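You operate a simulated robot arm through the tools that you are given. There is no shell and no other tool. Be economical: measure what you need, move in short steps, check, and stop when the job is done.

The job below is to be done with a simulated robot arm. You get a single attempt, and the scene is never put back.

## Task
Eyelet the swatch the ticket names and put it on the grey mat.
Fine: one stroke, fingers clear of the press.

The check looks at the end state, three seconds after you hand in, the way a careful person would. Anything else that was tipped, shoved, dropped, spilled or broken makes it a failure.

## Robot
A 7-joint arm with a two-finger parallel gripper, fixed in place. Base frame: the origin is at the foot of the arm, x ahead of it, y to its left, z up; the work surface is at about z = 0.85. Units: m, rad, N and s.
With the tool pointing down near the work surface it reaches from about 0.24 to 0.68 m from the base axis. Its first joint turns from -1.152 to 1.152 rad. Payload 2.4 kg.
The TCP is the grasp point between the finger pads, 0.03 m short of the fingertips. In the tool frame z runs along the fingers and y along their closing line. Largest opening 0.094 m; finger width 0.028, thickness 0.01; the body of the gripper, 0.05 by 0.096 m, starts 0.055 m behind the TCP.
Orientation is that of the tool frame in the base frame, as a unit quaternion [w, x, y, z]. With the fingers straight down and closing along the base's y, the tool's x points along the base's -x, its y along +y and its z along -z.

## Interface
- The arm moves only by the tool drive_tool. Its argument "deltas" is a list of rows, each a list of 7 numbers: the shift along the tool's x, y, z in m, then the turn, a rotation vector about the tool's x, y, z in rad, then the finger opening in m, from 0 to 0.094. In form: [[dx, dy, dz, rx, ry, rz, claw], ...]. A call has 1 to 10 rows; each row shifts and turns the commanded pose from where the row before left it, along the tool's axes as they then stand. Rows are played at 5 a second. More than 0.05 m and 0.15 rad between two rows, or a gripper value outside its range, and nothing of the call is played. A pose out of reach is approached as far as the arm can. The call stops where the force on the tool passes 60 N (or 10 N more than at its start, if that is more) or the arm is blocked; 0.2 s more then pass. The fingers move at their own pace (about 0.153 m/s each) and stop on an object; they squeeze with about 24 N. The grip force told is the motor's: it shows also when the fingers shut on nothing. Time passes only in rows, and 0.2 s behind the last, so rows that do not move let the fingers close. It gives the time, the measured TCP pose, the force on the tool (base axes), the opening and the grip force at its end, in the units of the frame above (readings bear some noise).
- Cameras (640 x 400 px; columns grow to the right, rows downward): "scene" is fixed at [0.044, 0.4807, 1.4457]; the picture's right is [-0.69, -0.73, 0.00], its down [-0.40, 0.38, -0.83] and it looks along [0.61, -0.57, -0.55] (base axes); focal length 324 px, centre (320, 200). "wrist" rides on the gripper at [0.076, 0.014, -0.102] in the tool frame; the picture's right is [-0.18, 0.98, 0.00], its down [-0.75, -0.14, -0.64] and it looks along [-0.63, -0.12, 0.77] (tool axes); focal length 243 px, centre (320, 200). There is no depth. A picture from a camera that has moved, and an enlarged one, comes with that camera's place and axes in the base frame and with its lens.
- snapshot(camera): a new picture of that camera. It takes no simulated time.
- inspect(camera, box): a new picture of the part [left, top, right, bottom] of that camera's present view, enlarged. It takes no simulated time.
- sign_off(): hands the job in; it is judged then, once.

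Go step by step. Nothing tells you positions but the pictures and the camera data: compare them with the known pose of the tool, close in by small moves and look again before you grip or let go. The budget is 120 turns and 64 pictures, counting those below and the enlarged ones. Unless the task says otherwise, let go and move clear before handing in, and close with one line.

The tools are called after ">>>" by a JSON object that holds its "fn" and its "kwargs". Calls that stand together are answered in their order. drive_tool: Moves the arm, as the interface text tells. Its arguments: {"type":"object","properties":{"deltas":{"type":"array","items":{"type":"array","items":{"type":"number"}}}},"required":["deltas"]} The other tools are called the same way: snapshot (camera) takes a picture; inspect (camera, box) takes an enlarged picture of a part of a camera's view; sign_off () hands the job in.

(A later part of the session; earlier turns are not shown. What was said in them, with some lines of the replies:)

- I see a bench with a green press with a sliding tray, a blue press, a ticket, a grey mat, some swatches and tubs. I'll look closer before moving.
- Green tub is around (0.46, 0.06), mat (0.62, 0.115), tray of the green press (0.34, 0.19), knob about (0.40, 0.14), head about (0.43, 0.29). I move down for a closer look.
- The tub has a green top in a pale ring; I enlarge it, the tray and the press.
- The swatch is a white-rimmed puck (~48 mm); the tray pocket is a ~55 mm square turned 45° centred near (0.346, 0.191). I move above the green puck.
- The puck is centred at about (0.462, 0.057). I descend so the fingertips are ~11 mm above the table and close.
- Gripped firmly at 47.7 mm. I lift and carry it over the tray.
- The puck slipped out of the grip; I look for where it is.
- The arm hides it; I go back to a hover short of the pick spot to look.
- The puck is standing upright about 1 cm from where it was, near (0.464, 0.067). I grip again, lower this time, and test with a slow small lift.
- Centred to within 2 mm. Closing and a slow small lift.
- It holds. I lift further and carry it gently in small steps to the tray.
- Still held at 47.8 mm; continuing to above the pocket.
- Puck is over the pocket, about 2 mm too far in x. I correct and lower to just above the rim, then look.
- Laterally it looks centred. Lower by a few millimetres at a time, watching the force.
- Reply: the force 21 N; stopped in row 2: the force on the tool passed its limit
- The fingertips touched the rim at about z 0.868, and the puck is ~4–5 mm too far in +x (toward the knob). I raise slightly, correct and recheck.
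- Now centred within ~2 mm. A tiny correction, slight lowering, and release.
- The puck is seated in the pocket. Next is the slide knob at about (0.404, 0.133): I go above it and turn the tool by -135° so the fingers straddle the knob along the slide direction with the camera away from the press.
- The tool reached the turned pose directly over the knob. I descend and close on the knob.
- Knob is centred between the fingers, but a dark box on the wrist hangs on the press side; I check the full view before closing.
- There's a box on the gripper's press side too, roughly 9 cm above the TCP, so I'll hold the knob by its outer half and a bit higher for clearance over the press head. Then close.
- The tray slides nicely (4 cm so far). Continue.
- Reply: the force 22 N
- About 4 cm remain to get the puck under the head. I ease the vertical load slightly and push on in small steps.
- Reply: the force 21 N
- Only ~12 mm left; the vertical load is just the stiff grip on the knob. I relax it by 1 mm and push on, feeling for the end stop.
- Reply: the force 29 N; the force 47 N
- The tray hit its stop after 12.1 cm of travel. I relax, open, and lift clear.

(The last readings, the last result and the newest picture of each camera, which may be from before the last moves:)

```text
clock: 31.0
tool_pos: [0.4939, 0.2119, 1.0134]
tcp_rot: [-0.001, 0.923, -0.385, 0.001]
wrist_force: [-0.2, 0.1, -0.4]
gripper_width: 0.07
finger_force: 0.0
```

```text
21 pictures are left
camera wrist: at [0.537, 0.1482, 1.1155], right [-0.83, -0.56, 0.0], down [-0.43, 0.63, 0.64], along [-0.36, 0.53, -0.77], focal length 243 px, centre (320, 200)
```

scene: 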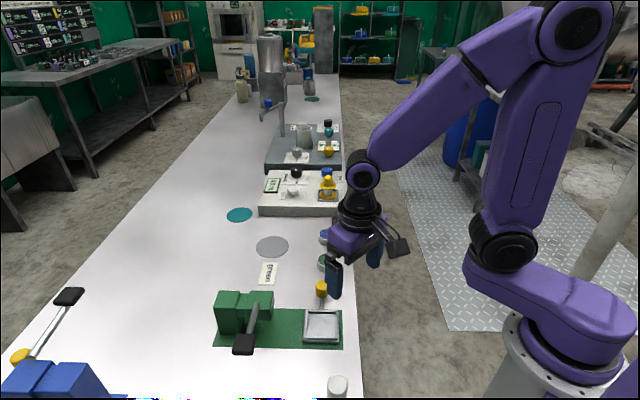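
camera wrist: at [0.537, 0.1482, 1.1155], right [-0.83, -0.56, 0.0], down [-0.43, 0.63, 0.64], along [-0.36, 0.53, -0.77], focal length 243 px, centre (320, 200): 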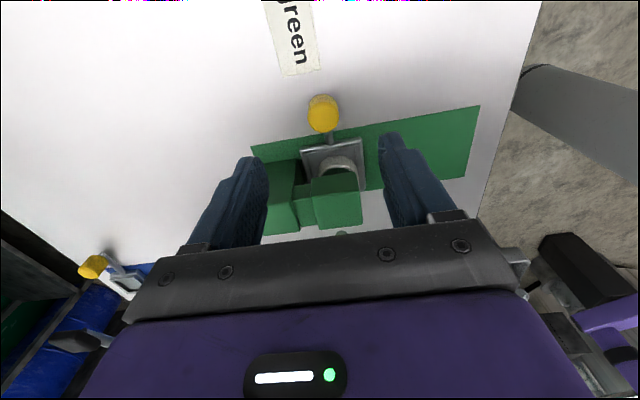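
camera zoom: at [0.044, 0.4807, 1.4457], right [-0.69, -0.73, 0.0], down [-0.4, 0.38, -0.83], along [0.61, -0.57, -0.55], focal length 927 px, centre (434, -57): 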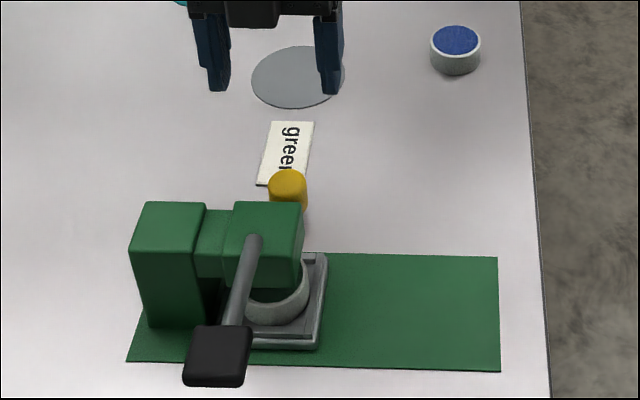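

The tray stayed at its stop with the puck under the head, and the fingers are clear. Next I raise and go toward the lever's black pad (est. (0.35, 0.36, 0.965)).

>>> {"fn": "drive_tool", "kwargs": {"deltas": [[0, 0, -0.04, 0, 0, 0, 0.0], [-0.02, 0, -0.027, 0, 0, 0, 0.0], [-0.04, 0, 0, 0, 0, 0, 0.0], [-0.04, 0, 0, 0, 0, 0, 0.0], [-0.04, 0, 0, 0, 0, 0, 0.0], [-0.03, 0, 0, 0, 0, 0, 0.0], [0, 0, 0, 0, 0, 0, 0.0]]}}

>>> {"fn": "snapshot", "kwargs": {"camera": "wrist"}}

>>> {"fn": "snapshot", "kwargs": {"camera": "scene"}}

```text
clock: 32.6
tool_pos: [0.3757, 0.3343, 1.079]
tcp_rot: [-0.002, 0.923, -0.385, 0.002]
wrist_force: [0.5, -1.1, -0.1]
gripper_width: 0.0
finger_force: 24.1
```

```text
20 pictures are left
camera wrist: at [0.4168, 0.2693, 1.1828], right [-0.83, -0.56, 0.0], down [-0.43, 0.63, 0.64], along [-0.36, 0.53, -0.77], focal length 243 px, centre (320, 200)
```

wrist: 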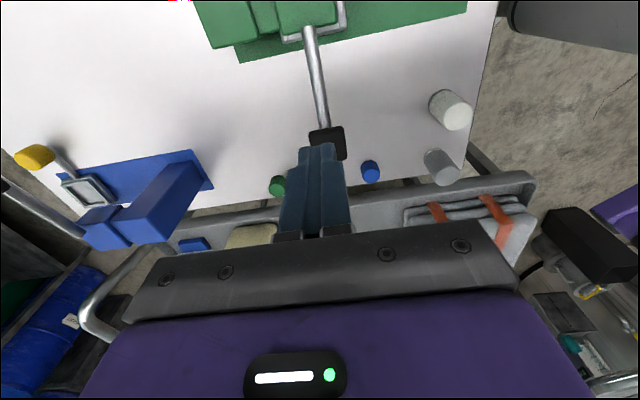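

```text
19 pictures are left
```

scene: 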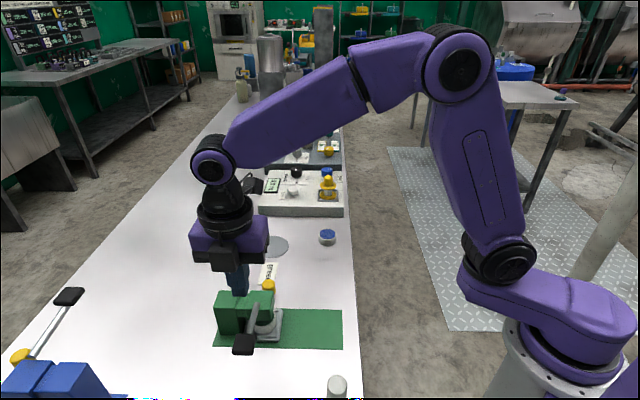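

Pad sits at about (0.351, 0.359, 0.96). I move above it with closed fingers and check.

>>> {"fn": "drive_tool", "kwargs": {"deltas": [[-0.035, 0, 0.02, 0, 0, 0, 0.0], [0, 0, 0.038, 0, 0, 0, 0.0], [0, 0, 0, 0, 0, 0, 0.0]]}}

>>> {"fn": "inspect", "kwargs": {"camera": "wrist", "box": [220, 40, 420, 240]}}

>>> {"fn": "inspect", "kwargs": {"camera": "scene", "box": [170, 230, 320, 370]}}

```text
clock: 33.4
tool_pos: [0.3507, 0.3573, 1.0224]
tcp_rot: [-0.001, 0.923, -0.385, 0.002]
wrist_force: [0.1, -0.1, -0.4]
gripper_width: 0.0001
finger_force: 24.4
```

```text
2.00 times, centred on (320, 140) of wrist
camera zoom: at [0.3931, 0.294, 1.1246], right [-0.83, -0.56, 0.0], down [-0.43, 0.63, 0.64], along [-0.36, 0.53, -0.77], focal length 485 px, centre (320, 320)
```

zoom: 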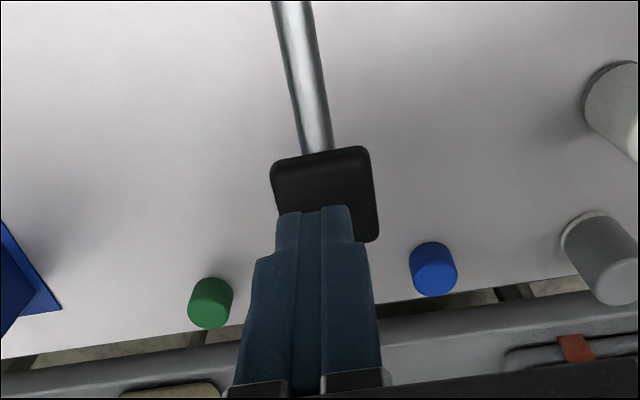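

```text
2.86 times, centred on (245, 300) of scene
camera zoom: at [0.044, 0.4807, 1.4457], right [-0.69, -0.73, 0.0], down [-0.4, 0.38, -0.83], along [0.61, -0.57, -0.55], focal length 927 px, centre (534, -86)
```

zoom: 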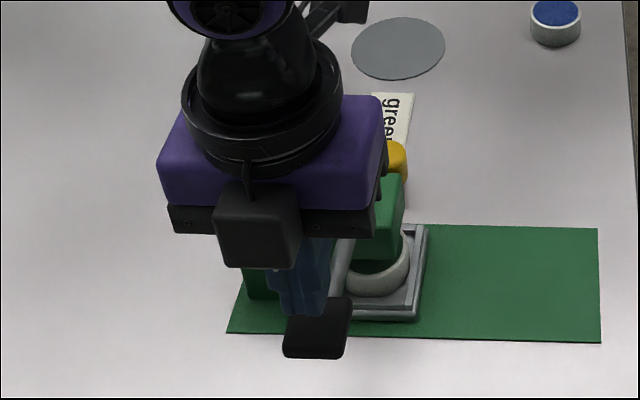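

The tip lands on the pad, ~6 mm off centre. I correct and press down steadily in one stroke.

>>> {"fn": "drive_tool", "kwargs": {"deltas": [[0.004, 0.006, 0.01, 0, 0, 0, 0.0], [0, 0, 0.01, 0, 0, 0, 0.0], [0, 0, 0.01, 0, 0, 0, 0.0], [0, 0, 0.01, 0, 0, 0, 0.0], [0, 0, 0.01, 0, 0, 0, 0.0], [0, 0, 0.01, 0, 0, 0, 0.0]]}}

>>> {"fn": "inspect", "kwargs": {"camera": "scene", "box": [170, 230, 320, 370]}}

```text
clock: 34.9
tool_pos: [0.3507, 0.3506, 0.968]
tcp_rot: [-0.004, 0.923, -0.385, 0.002]
wrist_force: [-10.4, -10.4, 27.7]
gripper_width: 0.0001
finger_force: 24.0
stopped in row 6: the force on the tool passed its limit (the readings are from after the stop); the commanded pose is now the measured one
```

```text
2.86 times, centred on (245, 300) of scene
camera zoom: at [0.0434, 0.4801, 1.446], right [-0.69, -0.73, 0.0], down [-0.4, 0.38, -0.83], along [0.61, -0.57, -0.55], focal length 927 px, centre (534, -86)
```

zoom: 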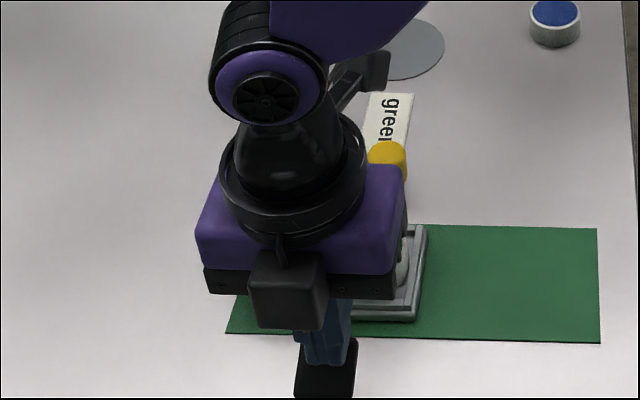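

The pad went down ~3 cm before the force limit. Without releasing, I push a little more to see if it is at the end of its travel.

>>> {"fn": "drive_tool", "kwargs": {"deltas": [[0, 0, 0.004, 0, 0, 0, 0.0], [0, 0, 0.004, 0, 0, 0, 0.0], [0, 0, 0.004, 0, 0, 0, 0.0]]}}

>>> {"fn": "inspect", "kwargs": {"camera": "wrist", "box": [220, 0, 420, 200]}}

```text
clock: 35.3
tool_pos: [0.3505, 0.3514, 0.9691]
tcp_rot: [-0.004, 0.923, -0.385, 0.002]
wrist_force: [-9.6, -9.2, 27.2]
gripper_width: 0.0001
finger_force: 24.2
stopped in row 1: the force on the tool passed its limit (the readings are from after the stop); the commanded pose is now the measured one
```

```text
2.00 times, centred on (320, 100) of wrist
camera zoom: at [0.3917, 0.287, 1.0718], right [-0.83, -0.56, -0.01], down [-0.43, 0.63, 0.64], along [-0.35, 0.54, -0.77], focal length 485 px, centre (320, 400)
```

zoom: 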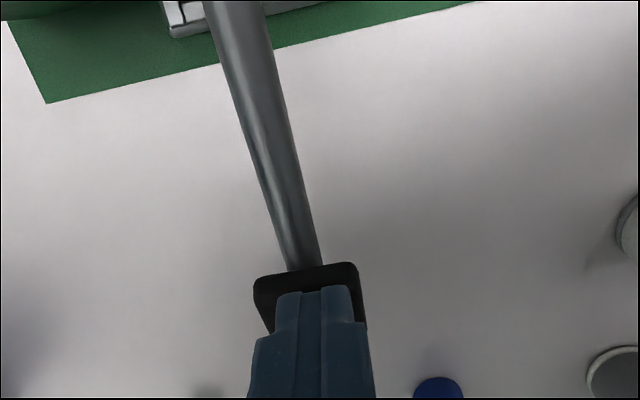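

Hard stop: the stroke is at its end. I lift off straight up and look.

>>> {"fn": "drive_tool", "kwargs": {"deltas": [[0, 0, -0.01, 0, 0, 0, 0.0], [0, 0, -0.02, 0, 0, 0, 0.0], [0, 0, -0.04, 0, 0, 0, 0.0], [0, 0, -0.04, 0, 0, 0, 0.0], [0.03, 0, -0.01, 0, 0, 0, 0.0], [0.045, 0, 0, 0, 0, 0, 0.0], [0.045, 0, 0, 0, 0, 0, 0.0], [0.045, 0, 0, 0, 0, 0, 0.0]]}}

>>> {"fn": "inspect", "kwargs": {"camera": "scene", "box": [190, 230, 340, 370]}}

```text
clock: 37.1
tool_pos: [0.467, 0.2337, 1.0869]
tcp_rot: [-0.004, 0.923, -0.386, 0.001]
wrist_force: [0.0, -1.2, 0.1]
gripper_width: 0.0
finger_force: 23.7
```

```text
2.86 times, centred on (265, 300) of scene
camera zoom: at [0.0439, 0.4807, 1.4457], right [-0.69, -0.73, 0.0], down [-0.4, 0.38, -0.83], along [0.61, -0.57, -0.55], focal length 927 px, centre (477, -86)
```

zoom: 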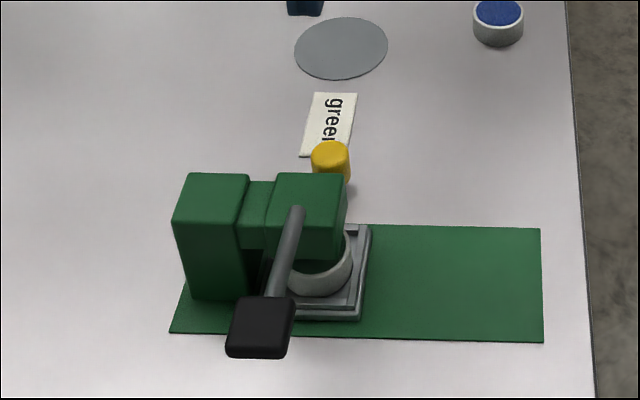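

The lever sprang back. Now I return to the knob (same spot as released), grip it and prepare to pull the tray out.

>>> {"fn": "drive_tool", "kwargs": {"deltas": [[0.0344, -0.0036, 0, 0, 0, 0, 0.07], [0, 0, 0.045, 0, 0, 0, 0.07], [0, 0, 0.045, 0, 0, 0, 0.07], [0, 0, 0.045, 0, 0, 0, 0.07], [0, 0, 0.04, 0, 0, 0, 0.07], [0, 0, 0.019, 0, 0, 0, 0.07], [0, 0, 0, 0, 0, 0, 0.01], [0, 0, 0, 0, 0, 0, 0.01], [0, 0, 0, 0, 0, 0, 0.01]]}}

```text
clock: 39.1
tool_pos: [0.4936, 0.2127, 0.8936]
tcp_rot: [-0.004, 0.923, -0.385, 0.002]
wrist_force: [0.4, 1.1, -7.0]
gripper_width: 0.0321
finger_force: 45.5
```

Knob gripped. I pull the tray back along the slide, about 12 cm.

>>> {"fn": "drive_tool", "kwargs": {"deltas": [[0, 0.006, 0, 0, 0, 0, 0.01], [0, 0.012, 0, 0, 0, 0, 0.01], [0, 0.015, 0, 0, 0, 0, 0.01], [0, 0.015, 0, 0, 0, 0, 0.01], [0, 0.015, 0, 0, 0, 0, 0.01], [0, 0.015, 0, 0, 0, 0, 0.01], [0, 0.015, 0, 0, 0, 0, 0.01], [0, 0.015, 0, 0, 0, 0, 0.01], [0, 0.007, 0, 0, 0, 0, 0.01], [0, 0, 0, 0, 0, 0, 0.01]]}}

>>> {"fn": "inspect", "kwargs": {"camera": "scene", "box": [260, 260, 360, 350]}}

```text
clock: 41.3
tool_pos: [0.4135, 0.1326, 0.8933]
tcp_rot: [-0.005, 0.922, -0.387, 0.003]
wrist_force: [6.2, -7.1, 34.9]
gripper_width: 0.0321
finger_force: 45.1
```

```text
4.44 times, centred on (310, 305) of scene
camera zoom: at [0.0437, 0.4804, 1.4459], right [-0.69, -0.73, 0.0], down [-0.4, 0.38, -0.83], along [0.61, -0.57, -0.55], focal length 1442 px, centre (364, -267)
```

zoom: 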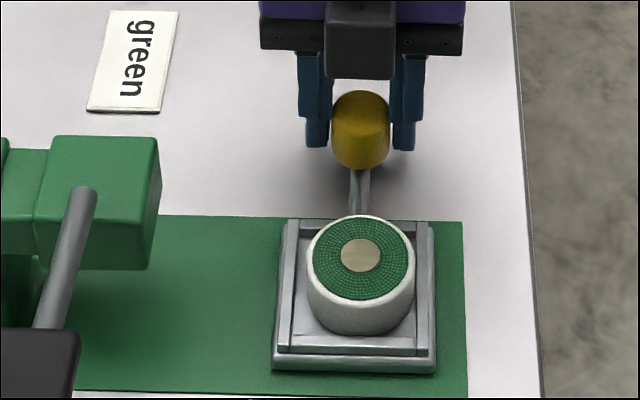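

The eyelet is set in the centre. I pull the last few millimetres to the original spot, then release and lift.

>>> {"fn": "drive_tool", "kwargs": {"deltas": [[0, 0.005, -0.001, 0, 0, 0, 0.01], [0, 0, 0, 0, 0, 0, 0.01], [0, 0, 0, 0, 0, 0, 0.06], [0, 0, 0, 0, 0, 0, 0.07], [0, 0, -0.03, 0, 0, 0, 0.07], [0, 0, -0.045, 0, 0, 0, 0.094], [0, 0, -0.045, 0, 0, 0, 0.094], [0, 0, 0, 0, 0, 0, 0.094]]}}

>>> {"fn": "snapshot", "kwargs": {"camera": "wrist"}}

>>> {"fn": "inspect", "kwargs": {"camera": "scene", "box": [280, 280, 360, 350]}}

```text
clock: 43.1
tool_pos: [0.4069, 0.1288, 1.0143]
tcp_rot: [-0.004, 0.923, -0.385, 0.002]
wrist_force: [-0.2, -1.2, 1.1]
gripper_width: 0.0941
finger_force: 0.0
```

```text
12 pictures are left
camera wrist: at [0.4487, 0.0647, 1.1164], right [-0.83, -0.56, -0.01], down [-0.43, 0.63, 0.64], along [-0.35, 0.54, -0.77], focal length 243 px, centre (320, 200)
```

wrist: 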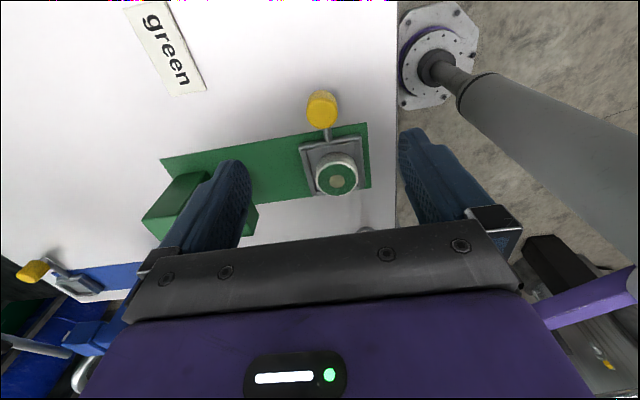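

```text
5.71 times, centred on (320, 315) of scene
camera zoom: at [0.044, 0.4807, 1.4457], right [-0.69, -0.73, 0.0], down [-0.4, 0.38, -0.83], along [0.61, -0.57, -0.55], focal length 1853 px, centre (320, -457)
```

zoom: 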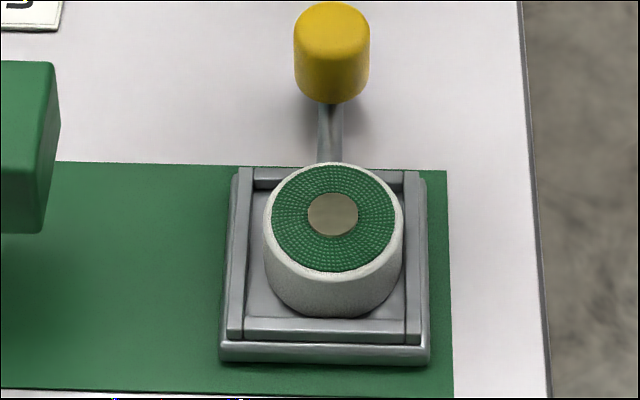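

Eyelet is in and the tray is back. I move over the puck at about (0.344, 0.192) and descend until the tips are just above the tray rim.

>>> {"fn": "drive_tool", "kwargs": {"deltas": [[-0.045, 0, 0, 0, 0, 0, 0.094], [-0.044, 0, 0.02, 0, 0, 0, 0.094], [0, 0, 0.04, 0, 0, 0, 0.094], [0, 0, 0.03, 0, 0, 0, 0.094], [0, 0, 0.016, 0, 0, 0, 0.094], [0, 0, 0, 0, 0, 0, 0.094]]}}

>>> {"fn": "snapshot", "kwargs": {"camera": "wrist"}}

```text
clock: 44.5
tool_pos: [0.3469, 0.1939, 0.907]
tcp_rot: [-0.004, 0.923, -0.386, 0.002]
wrist_force: [0.0, 0.5, -0.4]
gripper_width: 0.0939
finger_force: 0.1
```

```text
10 pictures are left
camera wrist: at [0.388, 0.1281, 1.0099], right [-0.83, -0.56, -0.01], down [-0.43, 0.63, 0.64], along [-0.35, 0.54, -0.77], focal length 243 px, centre (320, 200)
```

wrist: 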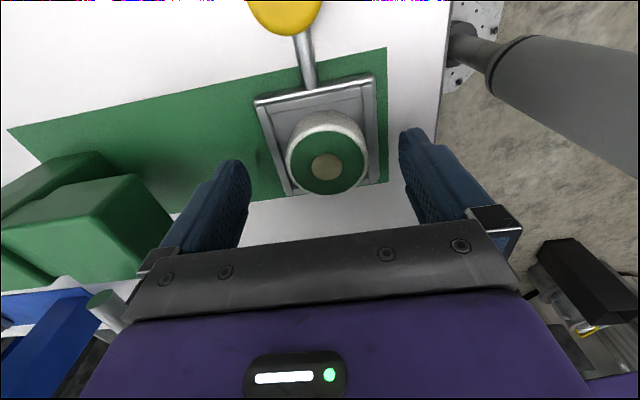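

Shift ~3 mm to centre, lower to the rim, close, and lift very slowly.

>>> {"fn": "drive_tool", "kwargs": {"deltas": [[-0.002, 0.003, 0.004, 0, 0, 0, 0.094], [0, 0, 0.0025, 0, 0, 0, 0.06], [0, 0, 0, 0, 0, 0, 0.03], [0, 0, 0, 0, 0, 0, 0.03], [0, 0, 0, 0, 0, 0, 0.03], [0, 0, 0, 0, 0, 0, 0.03]]}}

>>> {"fn": "drive_tool", "kwargs": {"deltas": [[0, 0, -0.002, 0, 0, 0, 0.03], [0, 0, -0.003, 0, 0, 0, 0.03], [0, 0, -0.004, 0, 0, 0, 0.03], [0, 0, -0.004, 0, 0, 0, 0.03], [0, 0, -0.004, 0, 0, 0, 0.03], [0, 0, -0.003, 0, 0, 0, 0.03]]}}

>>> {"fn": "inspect", "kwargs": {"camera": "scene", "box": [270, 270, 370, 350]}}

```text
clock: 45.9
tool_pos: [0.3432, 0.1921, 0.9017]
tcp_rot: [-0.005, 0.923, -0.385, 0.001]
wrist_force: [-0.9, 1.1, 5.5]
gripper_width: 0.0482
finger_force: 24.1
```

```text
clock: 47.3
tool_pos: [0.3428, 0.1915, 0.9203]
tcp_rot: [-0.004, 0.923, -0.385, 0.002]
wrist_force: [-0.2, -0.2, -1.2]
gripper_width: 0.0482
finger_force: 24.3
```

```text
5.00 times, centred on (320, 310) of scene
camera zoom: at [0.044, 0.4807, 1.4457], right [-0.69, -0.73, 0.0], down [-0.4, 0.38, -0.83], along [0.61, -0.57, -0.55], focal length 1622 px, centre (320, -350)
```

zoom: 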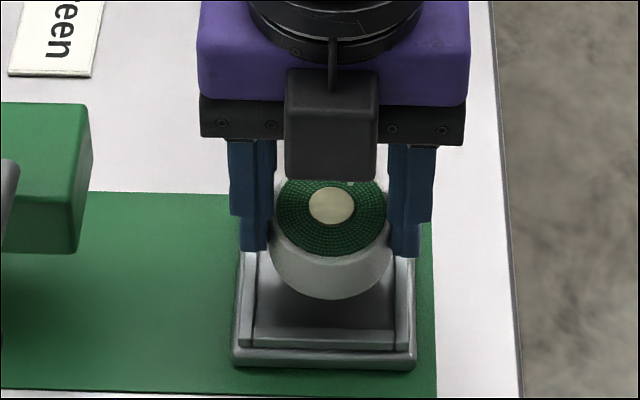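

The eyeleted puck is held. I raise slowly and begin carrying it gently toward the mat at about (0.619, 0.115).

>>> {"fn": "drive_tool", "kwargs": {"deltas": [[0, 0, -0.004, 0, 0, 0, 0.03], [0, 0, -0.007, 0, 0, 0, 0.03], [0, 0, -0.008, 0, 0, 0, 0.03], [0, 0, -0.008, 0, 0, 0, 0.03], [0, 0, -0.007, 0, 0, 0, 0.03], [0, 0, -0.004, 0, 0, 0, 0.03], [0.004, -0.002, 0, 0, 0, 0, 0.03], [0.008, -0.004, 0, 0, 0, 0, 0.03], [0.01, -0.006, 0, 0, 0, 0, 0.03], [0.01, -0.006, 0, 0, 0, 0, 0.03]]}}

>>> {"fn": "drive_tool", "kwargs": {"deltas": [[0.0105, -0.006, 0, 0, 0, 0, 0.03], [0.0105, -0.006, 0, 0, 0, 0, 0.03], [0.0105, -0.006, 0, 0, 0, 0, 0.03], [0.0105, -0.006, 0, 0, 0, 0, 0.03], [0.0105, -0.006, 0, 0, 0, 0, 0.03], [0.0105, -0.006, 0, 0, 0, 0, 0.03], [0.0105, -0.006, 0, 0, 0, 0, 0.03], [0.0105, -0.006, 0, 0, 0, 0, 0.03], [0.0105, -0.006, 0, 0, 0, 0, 0.03], [0.0105, -0.006, 0, 0, 0, 0, 0.03]]}}

```text
clock: 49.5
tool_pos: [0.3777, 0.1811, 0.9573]
tcp_rot: [-0.004, 0.922, -0.387, 0.002]
wrist_force: [0.6, -1.0, 0.7]
gripper_width: 0.048
finger_force: 23.8
```

```text
clock: 51.7
tool_pos: [0.4945, 0.1489, 0.9598]
tcp_rot: [-0.004, 0.922, -0.386, 0.002]
wrist_force: [0.1, -0.6, 0.4]
gripper_width: 0.0477
finger_force: 24.1
```

Still held. Continuing to above the mat.

>>> {"fn": "drive_tool", "kwargs": {"deltas": [[0.0115, -0.0065, 0, 0, 0, 0, 0.03], [0.0115, -0.0065, 0, 0, 0, 0, 0.03], [0.0115, -0.0065, 0, 0, 0, 0, 0.03], [0.0115, -0.0065, 0, 0, 0, 0, 0.03], [0.0115, -0.0065, 0, 0, 0, 0, 0.03], [0.0115, -0.0065, 0, 0, 0, 0, 0.03], [0.0115, -0.0065, 0, 0, 0, 0, 0.03], [0.0115, -0.0065, 0, 0, 0, 0, 0.03], [0.0105, -0.0065, 0, 0, 0, 0, 0.03], [0.0095, -0.0055, 0, 0, 0, 0, 0.03]]}}

>>> {"fn": "drive_tool", "kwargs": {"deltas": [[0, 0, 0.005, 0, 0, 0, 0.03], [0, 0, 0.008, 0, 0, 0, 0.03], [0, 0, 0.008, 0, 0, 0, 0.03], [0, 0, 0.007, 0, 0, 0, 0.03], [0, 0, 0.005, 0, 0, 0, 0.03]]}}

>>> {"fn": "snapshot", "kwargs": {"camera": "wrist"}}

>>> {"fn": "inspect", "kwargs": {"camera": "scene", "box": [220, 190, 340, 290]}}

```text
clock: 53.9
tool_pos: [0.6195, 0.1138, 0.9608]
tcp_rot: [-0.004, 0.923, -0.385, 0.001]
wrist_force: [-1.2, -0.2, -0.5]
gripper_width: 0.048
finger_force: 24.2
```

```text
clock: 55.1
tool_pos: [0.6188, 0.1142, 0.9272]
tcp_rot: [-0.004, 0.923, -0.386, 0.002]
wrist_force: [0.8, -0.4, 0.0]
gripper_width: 0.0478
finger_force: 24.1
```

```text
8 pictures are left
camera wrist: at [0.6602, 0.0494, 1.0303], right [-0.83, -0.56, -0.01], down [-0.43, 0.63, 0.64], along [-0.35, 0.54, -0.77], focal length 243 px, centre (320, 200)
```

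wrist: 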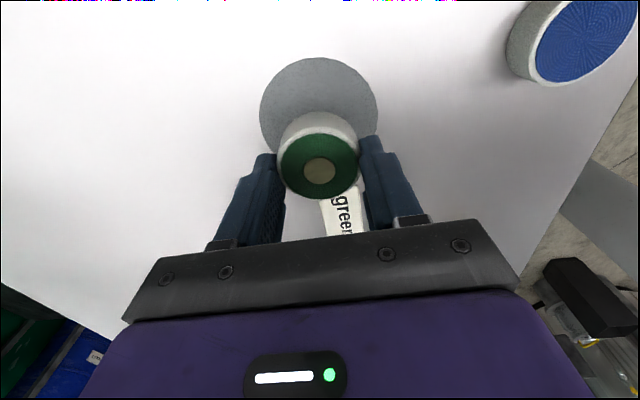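

```text
4.00 times, centred on (280, 240) of scene
camera zoom: at [0.044, 0.4807, 1.4457], right [-0.69, -0.73, 0.0], down [-0.4, 0.38, -0.83], along [0.61, -0.57, -0.55], focal length 1297 px, centre (480, 40)
```

zoom: 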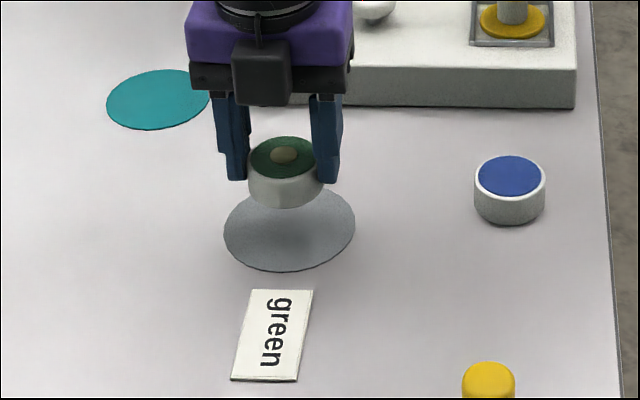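

The puck is over the mat, within about 1 cm or better of centre by both views. I nudge it 4 mm, lower it slowly onto the mat.

>>> {"fn": "drive_tool", "kwargs": {"deltas": [[-0.004, 0, 0.005, 0, 0, 0, 0.03], [0, 0, 0.007, 0, 0, 0, 0.03], [0, 0, 0.007, 0, 0, 0, 0.03], [0, 0, 0.006, 0, 0, 0, 0.03], [0, 0, 0.003, 0, 0, 0, 0.03], [0, 0, 0, 0, 0, 0, 0.03]]}}

>>> {"fn": "drive_tool", "kwargs": {"deltas": [[0, 0, 0.0015, 0, 0, 0, 0.03], [0, 0, 0, 0, 0, 0, 0.03]]}}

>>> {"fn": "inspect", "kwargs": {"camera": "scene", "box": [240, 210, 310, 270]}}

```text
clock: 56.5
tool_pos: [0.6164, 0.1175, 0.9008]
tcp_rot: [-0.004, 0.923, -0.385, 0.002]
wrist_force: [0.2, -0.1, 0.1]
gripper_width: 0.0478
finger_force: 23.8
```

```text
clock: 57.1
tool_pos: [0.6159, 0.117, 0.8977]
tcp_rot: [-0.005, 0.923, -0.386, 0.002]
wrist_force: [0.0, 0.5, -0.3]
gripper_width: 0.0481
finger_force: 23.4
```

```text
6.67 times, centred on (275, 240) of scene
camera zoom: at [0.044, 0.4807, 1.4457], right [-0.69, -0.73, 0.0], down [-0.4, 0.38, -0.83], along [0.61, -0.57, -0.55], focal length 2162 px, centre (620, -67)
```

zoom: 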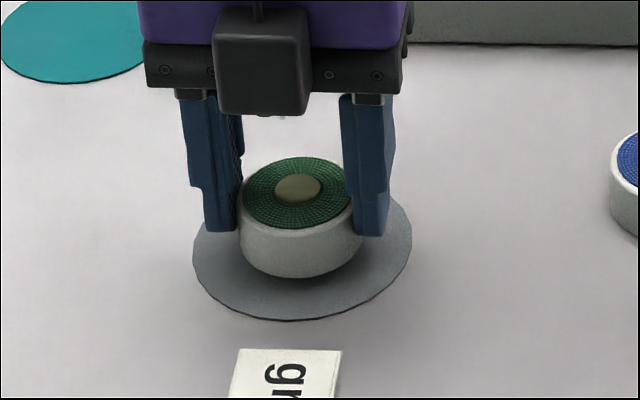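

Well positioned, not touching yet. I lower by single millimetres until contact.

>>> {"fn": "drive_tool", "kwargs": {"deltas": [[0, 0, 0.002, 0, 0, 0, 0.03], [0, 0, 0, 0, 0, 0, 0.03]]}}

>>> {"fn": "drive_tool", "kwargs": {"deltas": [[0, 0, 0.0015, 0, 0, 0, 0.03], [0, 0, 0, 0, 0, 0, 0.03]]}}

>>> {"fn": "drive_tool", "kwargs": {"deltas": [[0, 0, 0.0015, 0, 0, 0, 0.03], [0, 0, 0, 0, 0, 0, 0.03]]}}

```text
clock: 57.7
tool_pos: [0.6171, 0.1169, 0.8964]
tcp_rot: [-0.005, 0.923, -0.385, 0.001]
wrist_force: [-0.5, 0.1, -0.3]
gripper_width: 0.0483
finger_force: 24.0
```

```text
clock: 58.3
tool_pos: [0.6171, 0.1171, 0.8958]
tcp_rot: [-0.005, 0.923, -0.385, 0.002]
wrist_force: [0.1, 0.5, 0.2]
gripper_width: 0.0479
finger_force: 23.6
```

```text
clock: 58.9
tool_pos: [0.6165, 0.1182, 0.8925]
tcp_rot: [-0.004, 0.923, -0.385, 0.001]
wrist_force: [0.0, 0.1, 0.1]
gripper_width: 0.0482
finger_force: 24.1
```

Still no contact; a few more millimetres.

>>> {"fn": "drive_tool", "kwargs": {"deltas": [[0, 0, 0.002, 0, 0, 0, 0.03], [0, 0, 0, 0, 0, 0, 0.03]]}}

>>> {"fn": "drive_tool", "kwargs": {"deltas": [[0, 0, 0.002, 0, 0, 0, 0.03], [0, 0, 0, 0, 0, 0, 0.03]]}}

>>> {"fn": "inspect", "kwargs": {"camera": "scene", "box": [240, 210, 310, 270]}}

```text
clock: 59.5
tool_pos: [0.6177, 0.1179, 0.8909]
tcp_rot: [-0.003, 0.923, -0.385, 0.002]
wrist_force: [-0.8, -0.4, -0.5]
gripper_width: 0.0478
finger_force: 24.1
```

```text
clock: 60.1
tool_pos: [0.6159, 0.1169, 0.8907]
tcp_rot: [-0.004, 0.923, -0.385, 0.003]
wrist_force: [-2.7, -0.6, 9.0]
gripper_width: 0.0477
finger_force: 23.8
```

```text
6.67 times, centred on (275, 240) of scene
camera zoom: at [0.0437, 0.4807, 1.4458], right [-0.69, -0.73, 0.0], down [-0.4, 0.38, -0.83], along [0.61, -0.57, -0.55], focal length 2162 px, centre (620, -67)
```

zoom: 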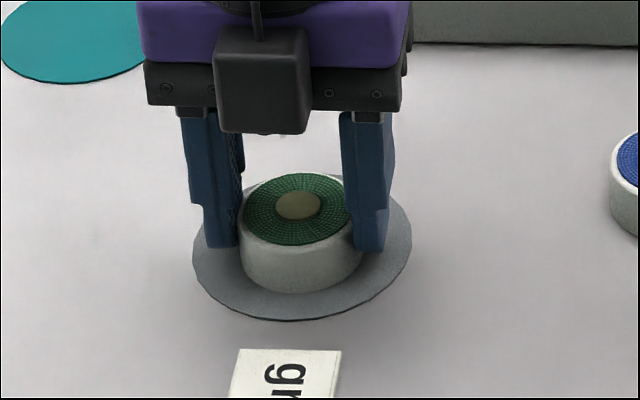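

Contact with the mat (9 N), puck well inside it. I release and lift straight up.

>>> {"fn": "drive_tool", "kwargs": {"deltas": [[0, 0, -0.0005, 0, 0, 0, 0.06], [0, 0, 0, 0, 0, 0, 0.08], [0, 0, 0, 0, 0, 0, 0.08], [0, 0, -0.03, 0, 0, 0, 0.08], [0, 0, -0.045, 0, 0, 0, 0.08], [0, 0, -0.045, 0, 0, 0, 0.08], [0, 0, -0.03, 0, 0, 0, 0.08], [-0.045, 0, 0, 0, 0, 0, 0.08], [-0.045, 0, 0, 0, 0, 0, 0.08]]}}

>>> {"fn": "snapshot", "kwargs": {"camera": "scene"}}

>>> {"fn": "inspect", "kwargs": {"camera": "scene", "box": [210, 190, 360, 360]}}

```text
clock: 62.1
tool_pos: [0.5508, 0.1805, 1.0395]
tcp_rot: [-0.004, 0.923, -0.385, 0.001]
wrist_force: [0.8, 0.7, -0.8]
gripper_width: 0.08
finger_force: 0.1
```

```text
4 pictures are left
```

scene: 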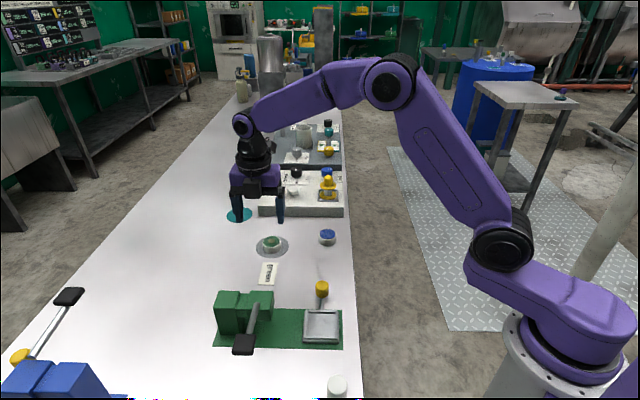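

```text
2.35 times, centred on (285, 275) of scene
camera zoom: at [0.044, 0.4807, 1.4457], right [-0.69, -0.73, 0.0], down [-0.4, 0.38, -0.83], along [0.61, -0.57, -0.55], focal length 763 px, centre (402, 24)
```

zoom: 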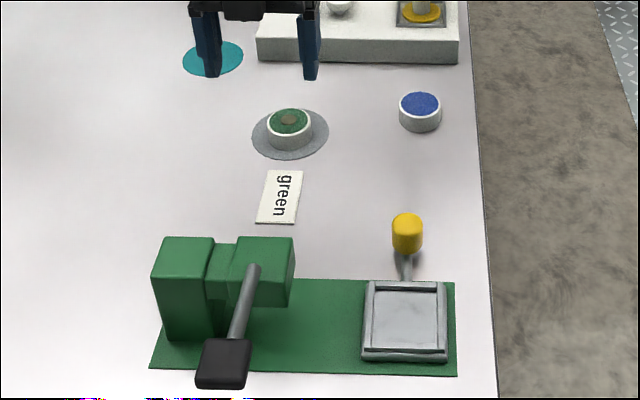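

The green swatch with its eyelet sits on the grey mat, the tray is back, the lever is up, and everything else is in place with the arm clear. I hand in.

>>> {"fn": "sign_off", "kwargs": {}}

```text
The job is handed in.
```

The green swatch is eyeleted with one press stroke and sits upright on the grey mat; it slipped from the grip once on the first pickup and landed upright about 1 cm away, and nothing else was knocked.
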